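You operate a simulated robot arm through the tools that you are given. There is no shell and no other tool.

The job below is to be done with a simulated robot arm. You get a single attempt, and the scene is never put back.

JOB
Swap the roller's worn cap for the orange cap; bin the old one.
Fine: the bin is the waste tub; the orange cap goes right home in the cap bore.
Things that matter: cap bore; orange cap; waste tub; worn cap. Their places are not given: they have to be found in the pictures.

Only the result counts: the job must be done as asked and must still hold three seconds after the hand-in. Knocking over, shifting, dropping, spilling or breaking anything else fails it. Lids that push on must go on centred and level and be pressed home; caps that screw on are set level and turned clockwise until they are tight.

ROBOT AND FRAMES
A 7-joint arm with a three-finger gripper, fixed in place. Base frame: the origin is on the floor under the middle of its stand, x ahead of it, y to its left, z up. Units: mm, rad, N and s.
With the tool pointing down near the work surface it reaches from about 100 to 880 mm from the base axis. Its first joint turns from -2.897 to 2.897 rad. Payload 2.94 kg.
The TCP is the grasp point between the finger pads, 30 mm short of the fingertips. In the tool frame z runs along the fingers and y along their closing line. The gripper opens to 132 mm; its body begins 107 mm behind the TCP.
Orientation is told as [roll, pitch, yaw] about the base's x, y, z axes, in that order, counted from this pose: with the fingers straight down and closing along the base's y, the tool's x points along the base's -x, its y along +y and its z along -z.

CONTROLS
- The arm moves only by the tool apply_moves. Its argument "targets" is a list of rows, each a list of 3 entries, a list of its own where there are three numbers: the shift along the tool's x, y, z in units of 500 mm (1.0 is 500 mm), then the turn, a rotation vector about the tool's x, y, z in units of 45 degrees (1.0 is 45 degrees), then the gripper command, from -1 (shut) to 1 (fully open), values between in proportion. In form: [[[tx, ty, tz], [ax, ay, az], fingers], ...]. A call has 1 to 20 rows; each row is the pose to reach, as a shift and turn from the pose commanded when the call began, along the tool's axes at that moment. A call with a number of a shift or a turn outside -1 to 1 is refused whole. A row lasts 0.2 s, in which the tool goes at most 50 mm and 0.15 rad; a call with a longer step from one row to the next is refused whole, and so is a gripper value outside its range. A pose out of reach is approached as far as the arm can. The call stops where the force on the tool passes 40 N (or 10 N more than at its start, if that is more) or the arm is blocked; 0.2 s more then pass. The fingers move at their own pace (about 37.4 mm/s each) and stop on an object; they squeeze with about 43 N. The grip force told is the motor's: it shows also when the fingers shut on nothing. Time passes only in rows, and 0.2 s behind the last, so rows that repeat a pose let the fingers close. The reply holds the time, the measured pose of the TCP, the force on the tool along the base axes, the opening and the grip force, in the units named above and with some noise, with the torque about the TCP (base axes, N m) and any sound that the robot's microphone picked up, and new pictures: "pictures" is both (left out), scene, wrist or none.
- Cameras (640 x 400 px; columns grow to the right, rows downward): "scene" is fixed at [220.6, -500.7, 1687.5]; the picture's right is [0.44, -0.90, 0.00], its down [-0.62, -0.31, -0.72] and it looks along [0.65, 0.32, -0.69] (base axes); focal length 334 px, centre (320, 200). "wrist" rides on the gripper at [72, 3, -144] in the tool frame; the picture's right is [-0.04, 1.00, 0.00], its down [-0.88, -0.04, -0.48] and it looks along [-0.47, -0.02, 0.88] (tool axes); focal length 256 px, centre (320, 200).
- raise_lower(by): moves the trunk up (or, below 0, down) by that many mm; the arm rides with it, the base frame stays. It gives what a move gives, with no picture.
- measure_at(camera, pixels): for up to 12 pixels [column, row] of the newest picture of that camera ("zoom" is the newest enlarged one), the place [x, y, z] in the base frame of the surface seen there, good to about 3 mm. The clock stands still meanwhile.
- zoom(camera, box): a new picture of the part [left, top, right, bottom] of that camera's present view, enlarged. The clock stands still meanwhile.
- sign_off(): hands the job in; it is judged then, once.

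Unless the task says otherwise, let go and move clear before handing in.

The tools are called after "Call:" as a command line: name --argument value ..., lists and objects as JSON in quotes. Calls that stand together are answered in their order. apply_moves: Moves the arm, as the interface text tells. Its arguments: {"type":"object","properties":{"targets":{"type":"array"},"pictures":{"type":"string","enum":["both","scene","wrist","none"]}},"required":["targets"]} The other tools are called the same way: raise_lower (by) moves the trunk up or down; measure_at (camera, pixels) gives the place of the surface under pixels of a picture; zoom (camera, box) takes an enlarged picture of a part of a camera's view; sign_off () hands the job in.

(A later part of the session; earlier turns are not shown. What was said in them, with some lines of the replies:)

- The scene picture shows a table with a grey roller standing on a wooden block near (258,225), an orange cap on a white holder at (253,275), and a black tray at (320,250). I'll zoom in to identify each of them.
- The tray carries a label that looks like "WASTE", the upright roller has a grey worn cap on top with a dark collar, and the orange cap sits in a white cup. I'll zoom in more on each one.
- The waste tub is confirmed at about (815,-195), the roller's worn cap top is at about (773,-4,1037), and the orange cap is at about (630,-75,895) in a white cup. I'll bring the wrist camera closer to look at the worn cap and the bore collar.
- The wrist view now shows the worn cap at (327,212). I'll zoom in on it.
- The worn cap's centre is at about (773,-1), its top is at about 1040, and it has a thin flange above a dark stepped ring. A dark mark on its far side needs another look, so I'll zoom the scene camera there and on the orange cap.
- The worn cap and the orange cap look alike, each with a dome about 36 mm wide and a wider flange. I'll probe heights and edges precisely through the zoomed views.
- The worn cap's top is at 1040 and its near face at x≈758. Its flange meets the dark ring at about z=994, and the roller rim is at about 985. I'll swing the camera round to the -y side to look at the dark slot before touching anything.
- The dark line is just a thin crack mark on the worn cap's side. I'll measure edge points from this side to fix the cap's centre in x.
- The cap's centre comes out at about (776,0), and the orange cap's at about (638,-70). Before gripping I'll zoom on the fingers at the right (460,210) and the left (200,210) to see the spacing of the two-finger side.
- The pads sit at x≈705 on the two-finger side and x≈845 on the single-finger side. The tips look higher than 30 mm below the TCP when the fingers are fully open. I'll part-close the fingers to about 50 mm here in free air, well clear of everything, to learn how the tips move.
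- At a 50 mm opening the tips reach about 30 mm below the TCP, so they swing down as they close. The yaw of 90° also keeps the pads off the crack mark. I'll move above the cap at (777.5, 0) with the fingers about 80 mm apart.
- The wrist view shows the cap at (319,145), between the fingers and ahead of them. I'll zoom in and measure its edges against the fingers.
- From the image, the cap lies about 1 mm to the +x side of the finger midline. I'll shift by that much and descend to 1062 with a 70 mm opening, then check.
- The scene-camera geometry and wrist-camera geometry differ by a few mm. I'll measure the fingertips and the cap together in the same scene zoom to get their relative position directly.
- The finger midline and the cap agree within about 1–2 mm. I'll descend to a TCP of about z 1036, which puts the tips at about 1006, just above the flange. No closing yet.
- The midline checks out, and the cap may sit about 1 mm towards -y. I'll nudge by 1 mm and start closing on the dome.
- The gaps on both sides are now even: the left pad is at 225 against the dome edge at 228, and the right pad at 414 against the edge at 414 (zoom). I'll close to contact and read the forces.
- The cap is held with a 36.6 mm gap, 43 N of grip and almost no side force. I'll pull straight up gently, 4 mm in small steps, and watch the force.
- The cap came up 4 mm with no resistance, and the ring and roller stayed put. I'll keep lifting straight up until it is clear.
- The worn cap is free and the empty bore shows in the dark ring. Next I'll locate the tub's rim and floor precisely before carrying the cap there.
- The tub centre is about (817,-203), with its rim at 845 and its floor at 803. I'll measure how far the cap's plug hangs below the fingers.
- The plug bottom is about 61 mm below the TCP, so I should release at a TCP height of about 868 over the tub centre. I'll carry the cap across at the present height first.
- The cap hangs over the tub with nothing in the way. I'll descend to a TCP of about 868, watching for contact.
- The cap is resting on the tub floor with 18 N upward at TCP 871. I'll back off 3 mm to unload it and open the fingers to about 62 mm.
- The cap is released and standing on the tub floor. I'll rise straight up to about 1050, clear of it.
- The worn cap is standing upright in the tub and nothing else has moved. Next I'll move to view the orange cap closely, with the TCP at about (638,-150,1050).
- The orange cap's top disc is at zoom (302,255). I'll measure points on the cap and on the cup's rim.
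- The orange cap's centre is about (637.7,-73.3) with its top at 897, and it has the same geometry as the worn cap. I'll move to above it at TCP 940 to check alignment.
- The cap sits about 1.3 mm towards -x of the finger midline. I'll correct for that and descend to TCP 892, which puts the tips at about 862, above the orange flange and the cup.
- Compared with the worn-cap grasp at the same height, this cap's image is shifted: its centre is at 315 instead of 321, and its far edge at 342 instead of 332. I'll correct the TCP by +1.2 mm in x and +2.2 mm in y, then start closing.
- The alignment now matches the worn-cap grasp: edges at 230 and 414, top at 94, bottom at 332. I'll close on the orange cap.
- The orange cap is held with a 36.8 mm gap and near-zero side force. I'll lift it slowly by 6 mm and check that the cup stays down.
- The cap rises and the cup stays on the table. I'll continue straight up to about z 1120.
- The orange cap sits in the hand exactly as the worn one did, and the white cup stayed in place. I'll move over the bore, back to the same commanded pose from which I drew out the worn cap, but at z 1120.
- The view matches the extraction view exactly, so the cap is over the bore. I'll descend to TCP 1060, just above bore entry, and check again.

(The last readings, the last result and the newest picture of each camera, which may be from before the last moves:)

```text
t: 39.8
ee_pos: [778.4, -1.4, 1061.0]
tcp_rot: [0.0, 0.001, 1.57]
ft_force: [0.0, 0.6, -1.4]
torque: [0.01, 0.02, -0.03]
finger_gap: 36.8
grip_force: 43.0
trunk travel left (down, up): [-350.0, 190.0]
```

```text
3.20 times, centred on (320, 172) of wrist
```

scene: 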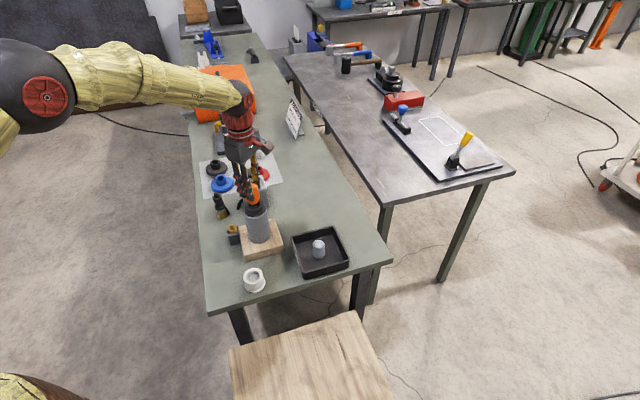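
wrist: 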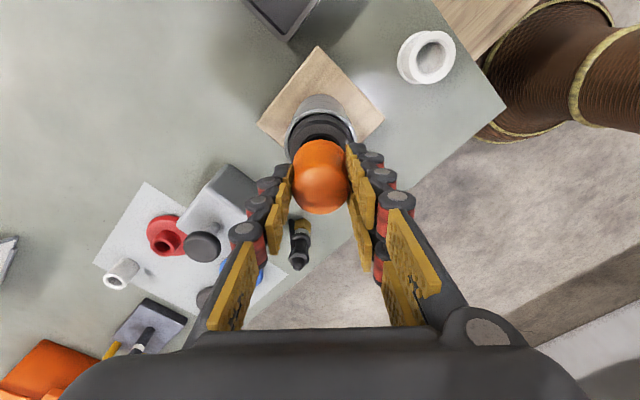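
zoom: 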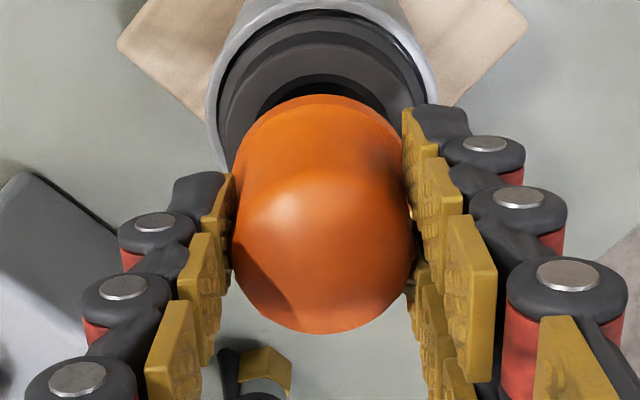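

The cap is just above the bore and centred. I'll go in with 2 mm steps for 14 mm, watching the force.

Call:
apply_moves --targets '[[[0, 0, 0.004], [0, 0, 0], -1], [[0, 0, 0.008], [0, 0, 0], -1], [[0, 0, 0.012], [0, 0, 0], -1], [[0, 0, 0.016], [0, 0, 0], -1], [[0, 0, 0.02], [0, 0, 0], -1], [[0, 0, 0.024], [0, 0, 0], -1], [[0, 0, 0.028], [0, 0, 0], -1], [[0, 0, 0.028], [0, 0, 0], -1]]' --pictures "both"

Call:
zoom --camera "scene" --box '[236, 165, 276, 215]'

```text
t: 41.6
ee_pos: [777.4, -1.4, 1047.4]
tcp_rot: [0.0, 0.0, 1.572]
ft_force: [-0.6, 0.1, 0.5]
torque: [0.0, 0.03, 0.01]
finger_gap: 36.4
grip_force: 42.6
trunk travel left (down, up): [-350.0, 190.0]
```

scene: 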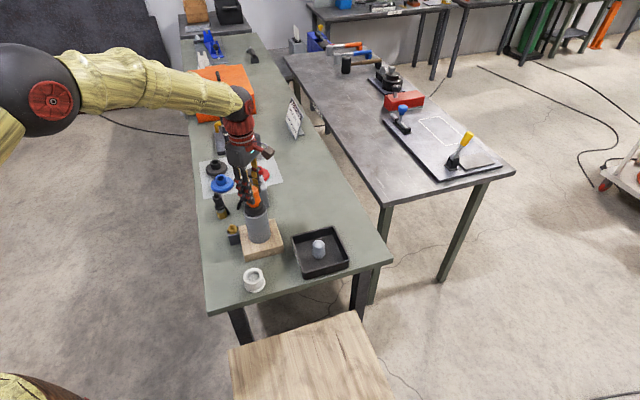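
wrist: 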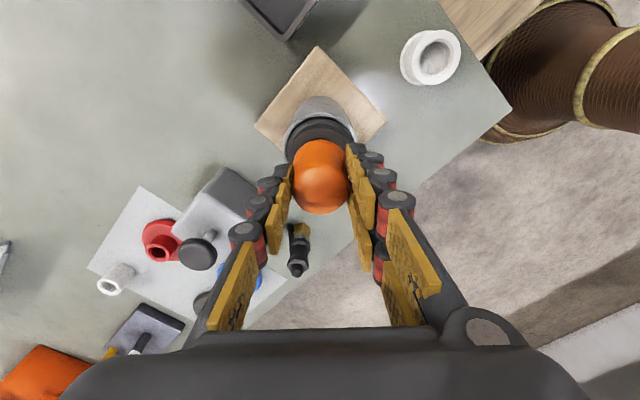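

```text
8.00 times, centred on (256, 190) of scene
```

zoom: 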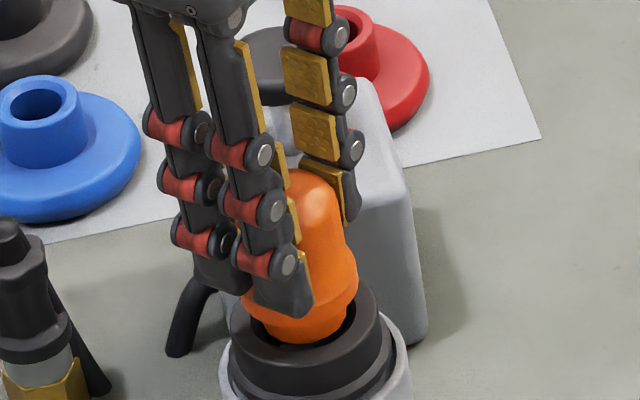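

The plug is in the bore with no force. I'll continue down 10 mm more in small steps towards the seat.

Call:
apply_moves --targets '[[[0, 0, 0.004], [0, 0, 0], -1], [[0, 0, 0.008], [0, 0, 0], -1], [[0, 0, 0.012], [0, 0, 0], -1], [[0, 0, 0.015], [0, 0, 0], -1], [[0, 0, 0.018], [0, 0, 0], -1], [[0, 0, 0.02], [0, 0, 0], -1], [[0, 0, 0.02], [0, 0, 0], -1]]' --pictures "both"

Call:
zoom --camera "scene" --box '[236, 165, 276, 215]'

```text
t: 43.2
ee_pos: [778.5, -1.6, 1036.5]
tcp_rot: [0.001, -0.001, 1.571]
ft_force: [0.9, -0.3, -1.3]
torque: [-0.03, -0.03, -0.02]
finger_gap: 36.7
grip_force: 43.5
trunk travel left (down, up): [-350.0, 190.0]
```

scene: 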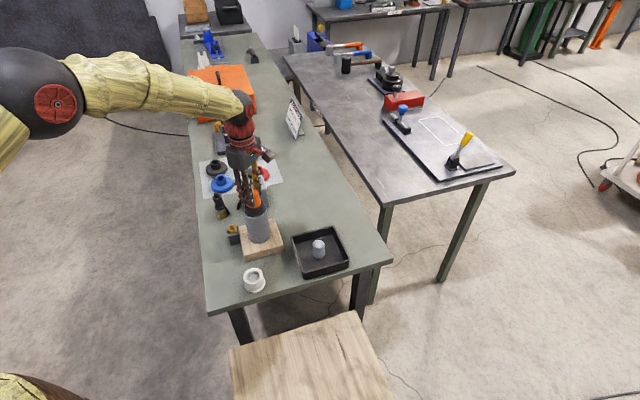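
wrist: 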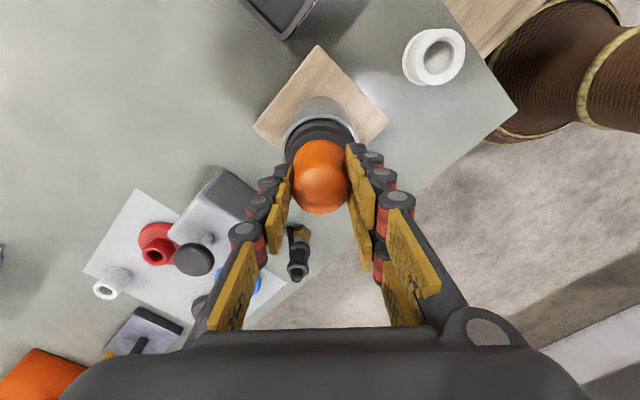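

```text
8.00 times, centred on (256, 190) of scene
```

zoom: 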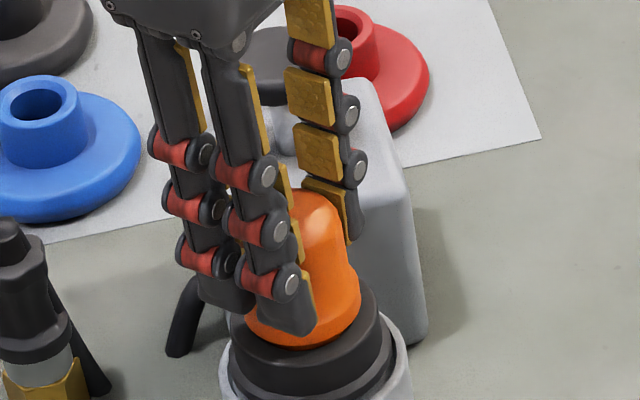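

There is still no reaction at TCP 1036.5. I'll go down in 0.5 mm steps until the flange seats and shows force.

Call:
apply_moves --targets '[[[0, 0, 0.001], [0, 0, 0], -1], [[0, 0, 0.002], [0, 0, 0], -1], [[0, 0, 0.003], [0, 0, 0], -1], [[0, 0, 0.004], [0, 0, 0], -1], [[0, 0, 0.004], [0, 0, 0], -1]]' --pictures "scene"

Call:
zoom --camera "scene" --box '[236, 165, 276, 215]'

```text
t: 44.4
ee_pos: [778.6, -2.1, 1034.9]
tcp_rot: [0.001, 0.001, 1.573]
ft_force: [0.4, -1.3, 3.0]
torque: [-0.04, 0.02, 0.0]
finger_gap: 36.6
grip_force: 43.0
trunk travel left (down, up): [-350.0, 190.0]
```

scene: 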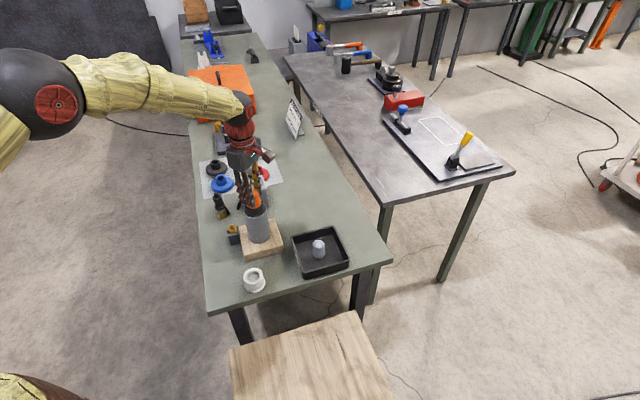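

```text
8.00 times, centred on (256, 190) of scene
```

zoom: 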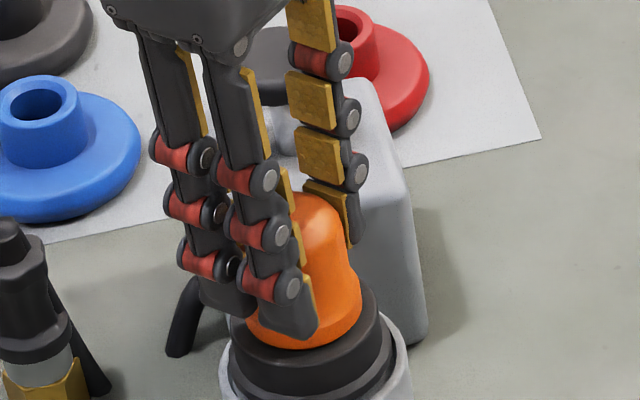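

Contact begins at TCP 1035 with 3 N. I'll press a further 2 mm of command to seat the cap firmly.

Call:
apply_moves --targets '[[[0, 0, 0.001], [0, 0, 0], -1], [[0, 0, 0.002], [0, 0, 0], -1], [[0, 0, 0.003], [0, 0, 0], -1], [[0, 0, 0.004], [0, 0, 0], -1], [[0, 0, 0.004], [0, 0, 0], -1]]' --pictures "scene"

Call:
zoom --camera "scene" --box '[236, 165, 276, 215]'

```text
t: 45.6
ee_pos: [778.8, -1.1, 1034.8]
tcp_rot: [-0.003, 0.0, 1.57]
ft_force: [-1.3, -2.2, 16.6]
torque: [-0.12, 0.09, 0.01]
finger_gap: 36.5
grip_force: 43.5
trunk travel left (down, up): [-350.0, 190.0]
```

scene: 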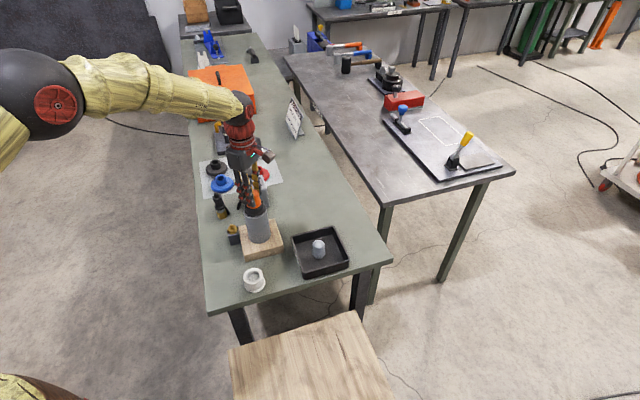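

```text
8.00 times, centred on (256, 190) of scene
```

zoom: 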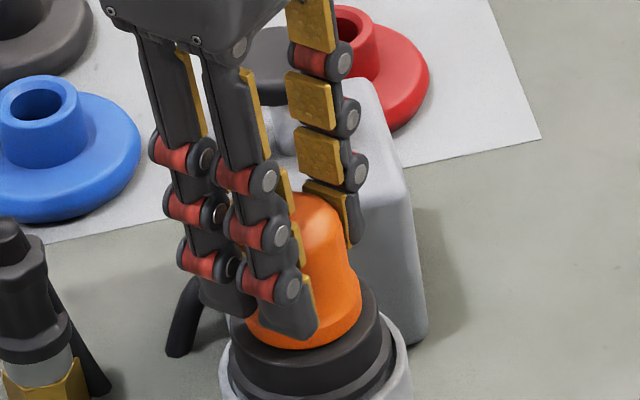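

The cap is resting on a firm stop with 16.6 N and the TCP holding at 1034.8. I'll press a little harder, towards about 30 N, to make sure it is home.

Call:
apply_moves --targets '[[[0, 0, 0.001], [0, 0, 0], -1], [[0, 0, 0.002], [0, 0, 0], -1], [[0, 0, 0.003], [0, 0, 0], -1], [[0, 0, 0.004], [0, 0, 0], -1], [[0, 0, 0.004], [0, 0, 0], -1]]' --pictures "both"

Call:
zoom --camera "scene" --box '[236, 165, 276, 215]'

Call:
zoom --camera "wrist" --box '[250, 110, 390, 235]'

```text
t: 46.8
ee_pos: [777.8, -3.0, 1034.1]
tcp_rot: [-0.006, 0.0, 1.57]
ft_force: [4.7, -1.4, 33.8]
torque: [-0.03, -0.22, -0.06]
finger_gap: 36.5
grip_force: 43.3
trunk travel left (down, up): [-350.0, 190.0]
```

scene: 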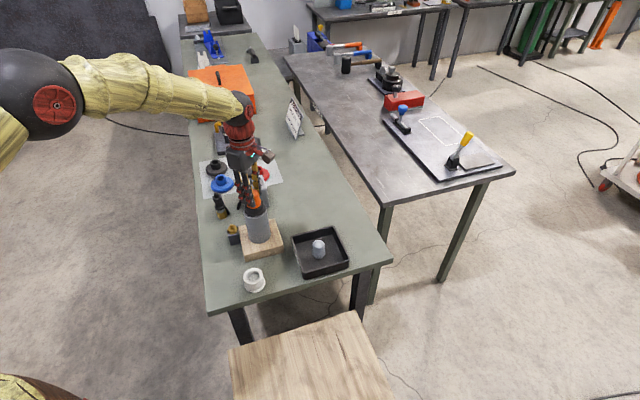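
wrist: 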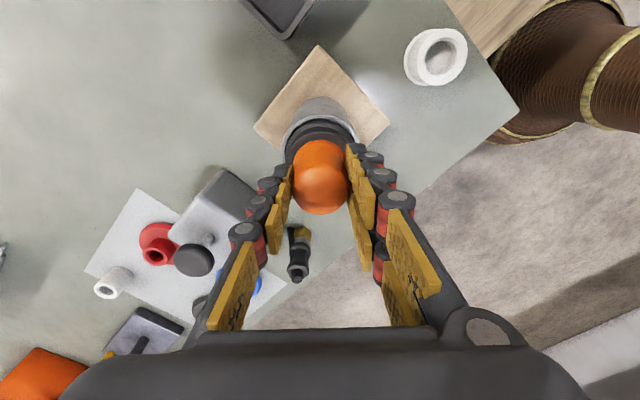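

```text
8.00 times, centred on (256, 190) of scene
```

zoom: 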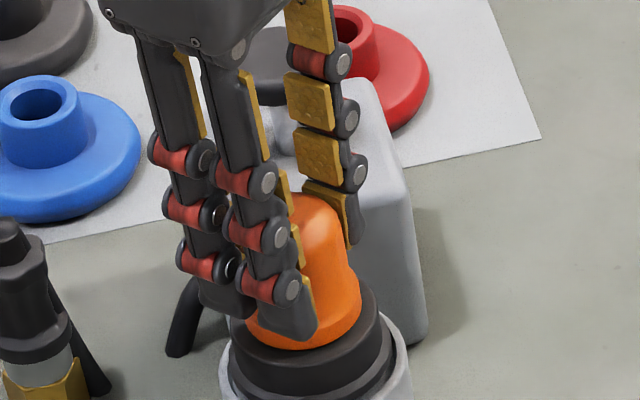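

```text
3.20 times, centred on (320, 172) of wrist
```

zoom: 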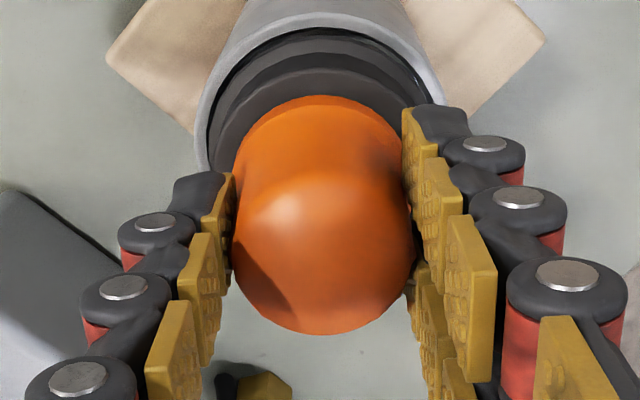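

The cap is pressed home with 34 N on a solid stop, and it is level. I'll unload back to the contact height and open the fingers gently.

Call:
apply_moves --targets '[[[0, 0, -0.003], [0, 0, 0], -1], [[0, 0, -0.006], [0, 0, 0], -1], [[0, 0, -0.0075], [0, 0, 0], -1], [[0, 0, -0.0075], [0, 0, 0], -1], [[0, 0, -0.0075], [0, 0, 0], -0.42], [[0, 0, -0.0075], [0, 0, 0], -0.34], [[0, 0, -0.0075], [0, 0, 0], -0.22], [[0, 0, -0.0075], [0, 0, 0], -0.06], [[0, 0, -0.0075], [0, 0, 0], -0.06], [[0, 0, -0.0075], [0, 0, 0], -0.06]]' --pictures "both"

Call:
zoom --camera "scene" --box '[236, 165, 276, 215]'

Call:
zoom --camera "wrist" --box '[250, 110, 390, 235]'

```text
t: 49.0
ee_pos: [777.6, -1.1, 1034.3]
tcp_rot: [0.0, -0.001, 1.569]
ft_force: [0.8, -0.9, 1.1]
torque: [-0.01, 0.0, -0.01]
finger_gap: 62.2
grip_force: 0.1
trunk travel left (down, up): [-350.0, 190.0]
```

scene: 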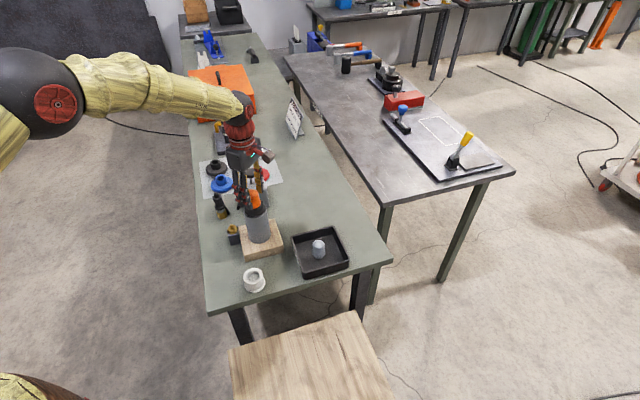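
wrist: 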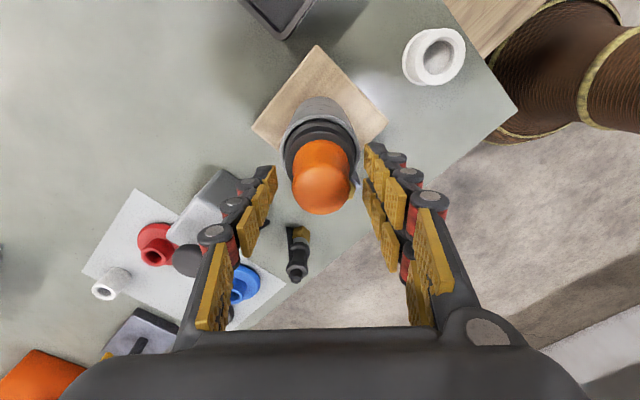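

```text
8.00 times, centred on (256, 190) of scene
```

zoom: 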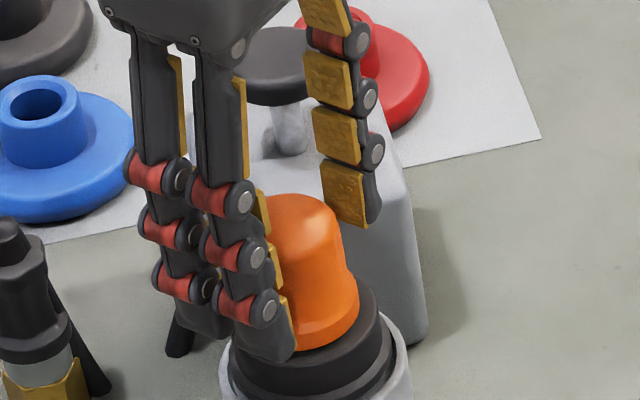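

```text
3.20 times, centred on (320, 172) of wrist
```

zoom: 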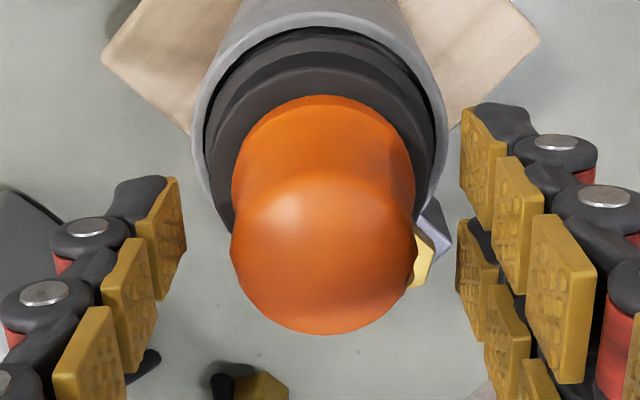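

The fingers are open and the orange cap stays seated. I'll rise straight up clear of it, then inspect how it sits.

Call:
apply_moves --targets '[[[0, 0, -0.01], [0, 0, 0], -0.06], [[0, 0, -0.03], [0, 0, 0], -0.06], [[0, 0, -0.06], [0, 0, 0], -0.06], [[0, 0, -0.1], [0, 0, 0], -0.06], [[0, 0, -0.14], [0, 0, 0], -0.06], [[0, 0, -0.18], [0, 0, 0], -0.06], [[0.05, 0, -0.2], [0, 0, 0], -0.06], [[0.1, 0, -0.2], [0, 0, 0], -0.06], [[0.15, 0, -0.2], [0, 0, 0], -0.06], [[0.2, 0, -0.2], [0, 0, 0], -0.06], [[0.2, 0, -0.2], [0, 0, 0], -0.06]]' --pictures "both"

Call:
zoom --camera "wrist" --box '[280, 140, 360, 240]'

Call:
zoom --camera "scene" --box '[236, 175, 276, 225]'

```text
t: 51.4
ee_pos: [778.0, -103.7, 1134.3]
tcp_rot: [-0.001, 0.0, 1.572]
ft_force: [0.6, -0.3, 0.6]
torque: [0.01, -0.01, 0.01]
finger_gap: 62.0
grip_force: 0.0
trunk travel left (down, up): [-350.0, 190.0]
```

scene: 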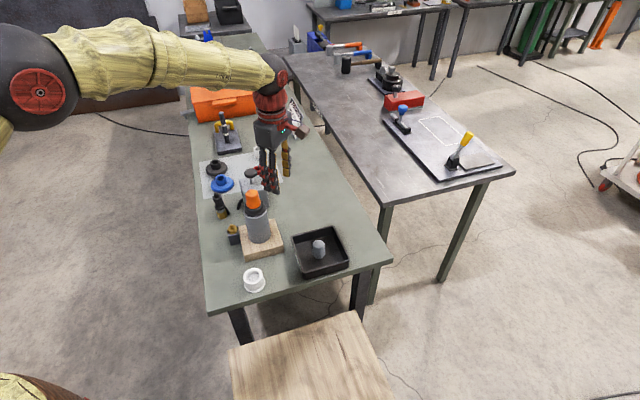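
wrist: 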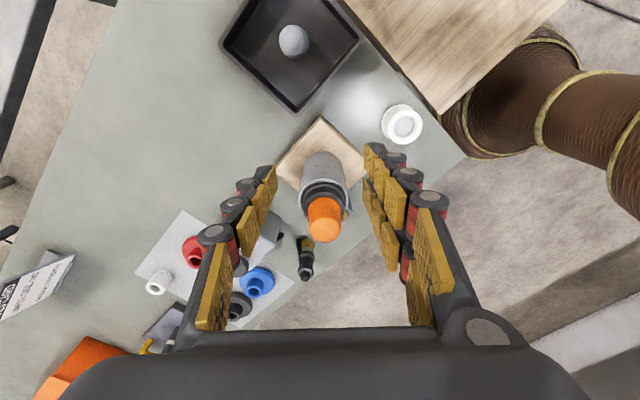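

```text
4.00 times, centred on (320, 190) of wrist
```

zoom: 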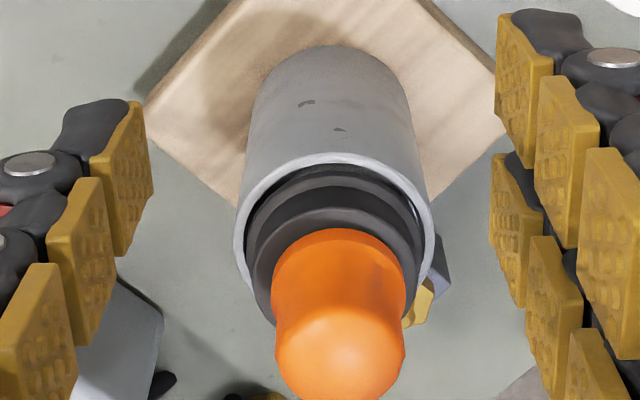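

```text
8.00 times, centred on (256, 200) of scene
```

zoom: 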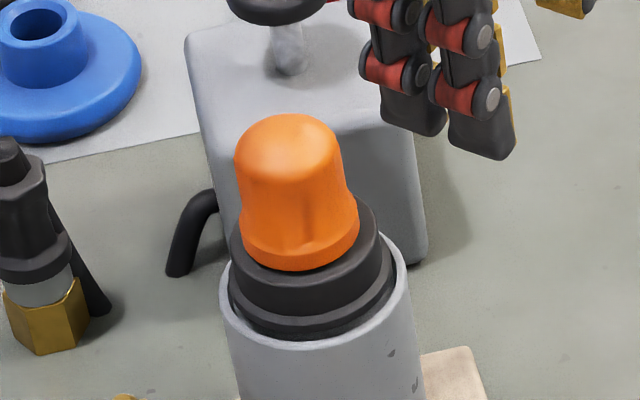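

The orange cap sits flush on the dark ring and looks level, and the worn cap is in the tub. I'll check heights around the top and flange to confirm it is level and seated.

Call:
measure_at --camera "zoom" --pixels '[[285, 140], [270, 135], [310, 135], [290, 120], [290, 160], [300, 255], [300, 265], [260, 250], [345, 240], [300, 285], [240, 250], [370, 215]]'

Call:
measure_at --camera "wrist" --pixels '[[324, 232], [315, 230], [333, 230], [324, 238], [324, 225], [324, 205], [324, 200], [324, 196], [293, 40]]'

```text
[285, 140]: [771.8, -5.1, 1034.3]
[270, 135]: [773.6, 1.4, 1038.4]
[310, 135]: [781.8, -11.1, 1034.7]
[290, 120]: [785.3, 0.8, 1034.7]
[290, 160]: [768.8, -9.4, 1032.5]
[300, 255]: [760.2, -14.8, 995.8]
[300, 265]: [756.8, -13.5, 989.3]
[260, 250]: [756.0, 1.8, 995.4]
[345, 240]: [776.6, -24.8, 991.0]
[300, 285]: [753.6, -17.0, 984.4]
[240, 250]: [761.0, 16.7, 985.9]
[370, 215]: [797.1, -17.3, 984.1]
```

```text
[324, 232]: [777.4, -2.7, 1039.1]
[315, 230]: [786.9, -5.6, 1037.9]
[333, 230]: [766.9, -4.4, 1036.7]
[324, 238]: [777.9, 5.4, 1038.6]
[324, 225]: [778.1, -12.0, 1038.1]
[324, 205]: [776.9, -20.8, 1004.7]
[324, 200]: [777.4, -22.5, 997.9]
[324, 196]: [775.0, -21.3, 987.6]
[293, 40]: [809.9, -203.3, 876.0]
```

The top of the cap reads 1038–1039 all round and the flange meets the ring at about 987, so it is level and at the same seat height as the old cap. The worn cap stands in the waste tub, the hand is open and clear, and nothing else has moved. I'm handing the job in.

Call:
sign_off

```text
The job is handed in.
```

The orange cap is seated in the roller's cap bore, and the worn cap is in the waste tub. The job is handed in, but I haven't seen the judging result.

- **Worn cap:** it pulled straight out with no turning and was set down inside the tub, where it stands upright on its plug.
- **Orange cap:** I pressed it in with about 34 N against a firm stop. Its top measures about 1038–1039 mm wherever I checked it with the wrist camera. The old cap measured 1040 mm, and the readings are good to about 3 mm. It looks level and flush on the dark ring.
- **Everything else:** the white cup, roller, block and other items on the table look unmoved in the last pictures. The hand is open and clear of the roller.
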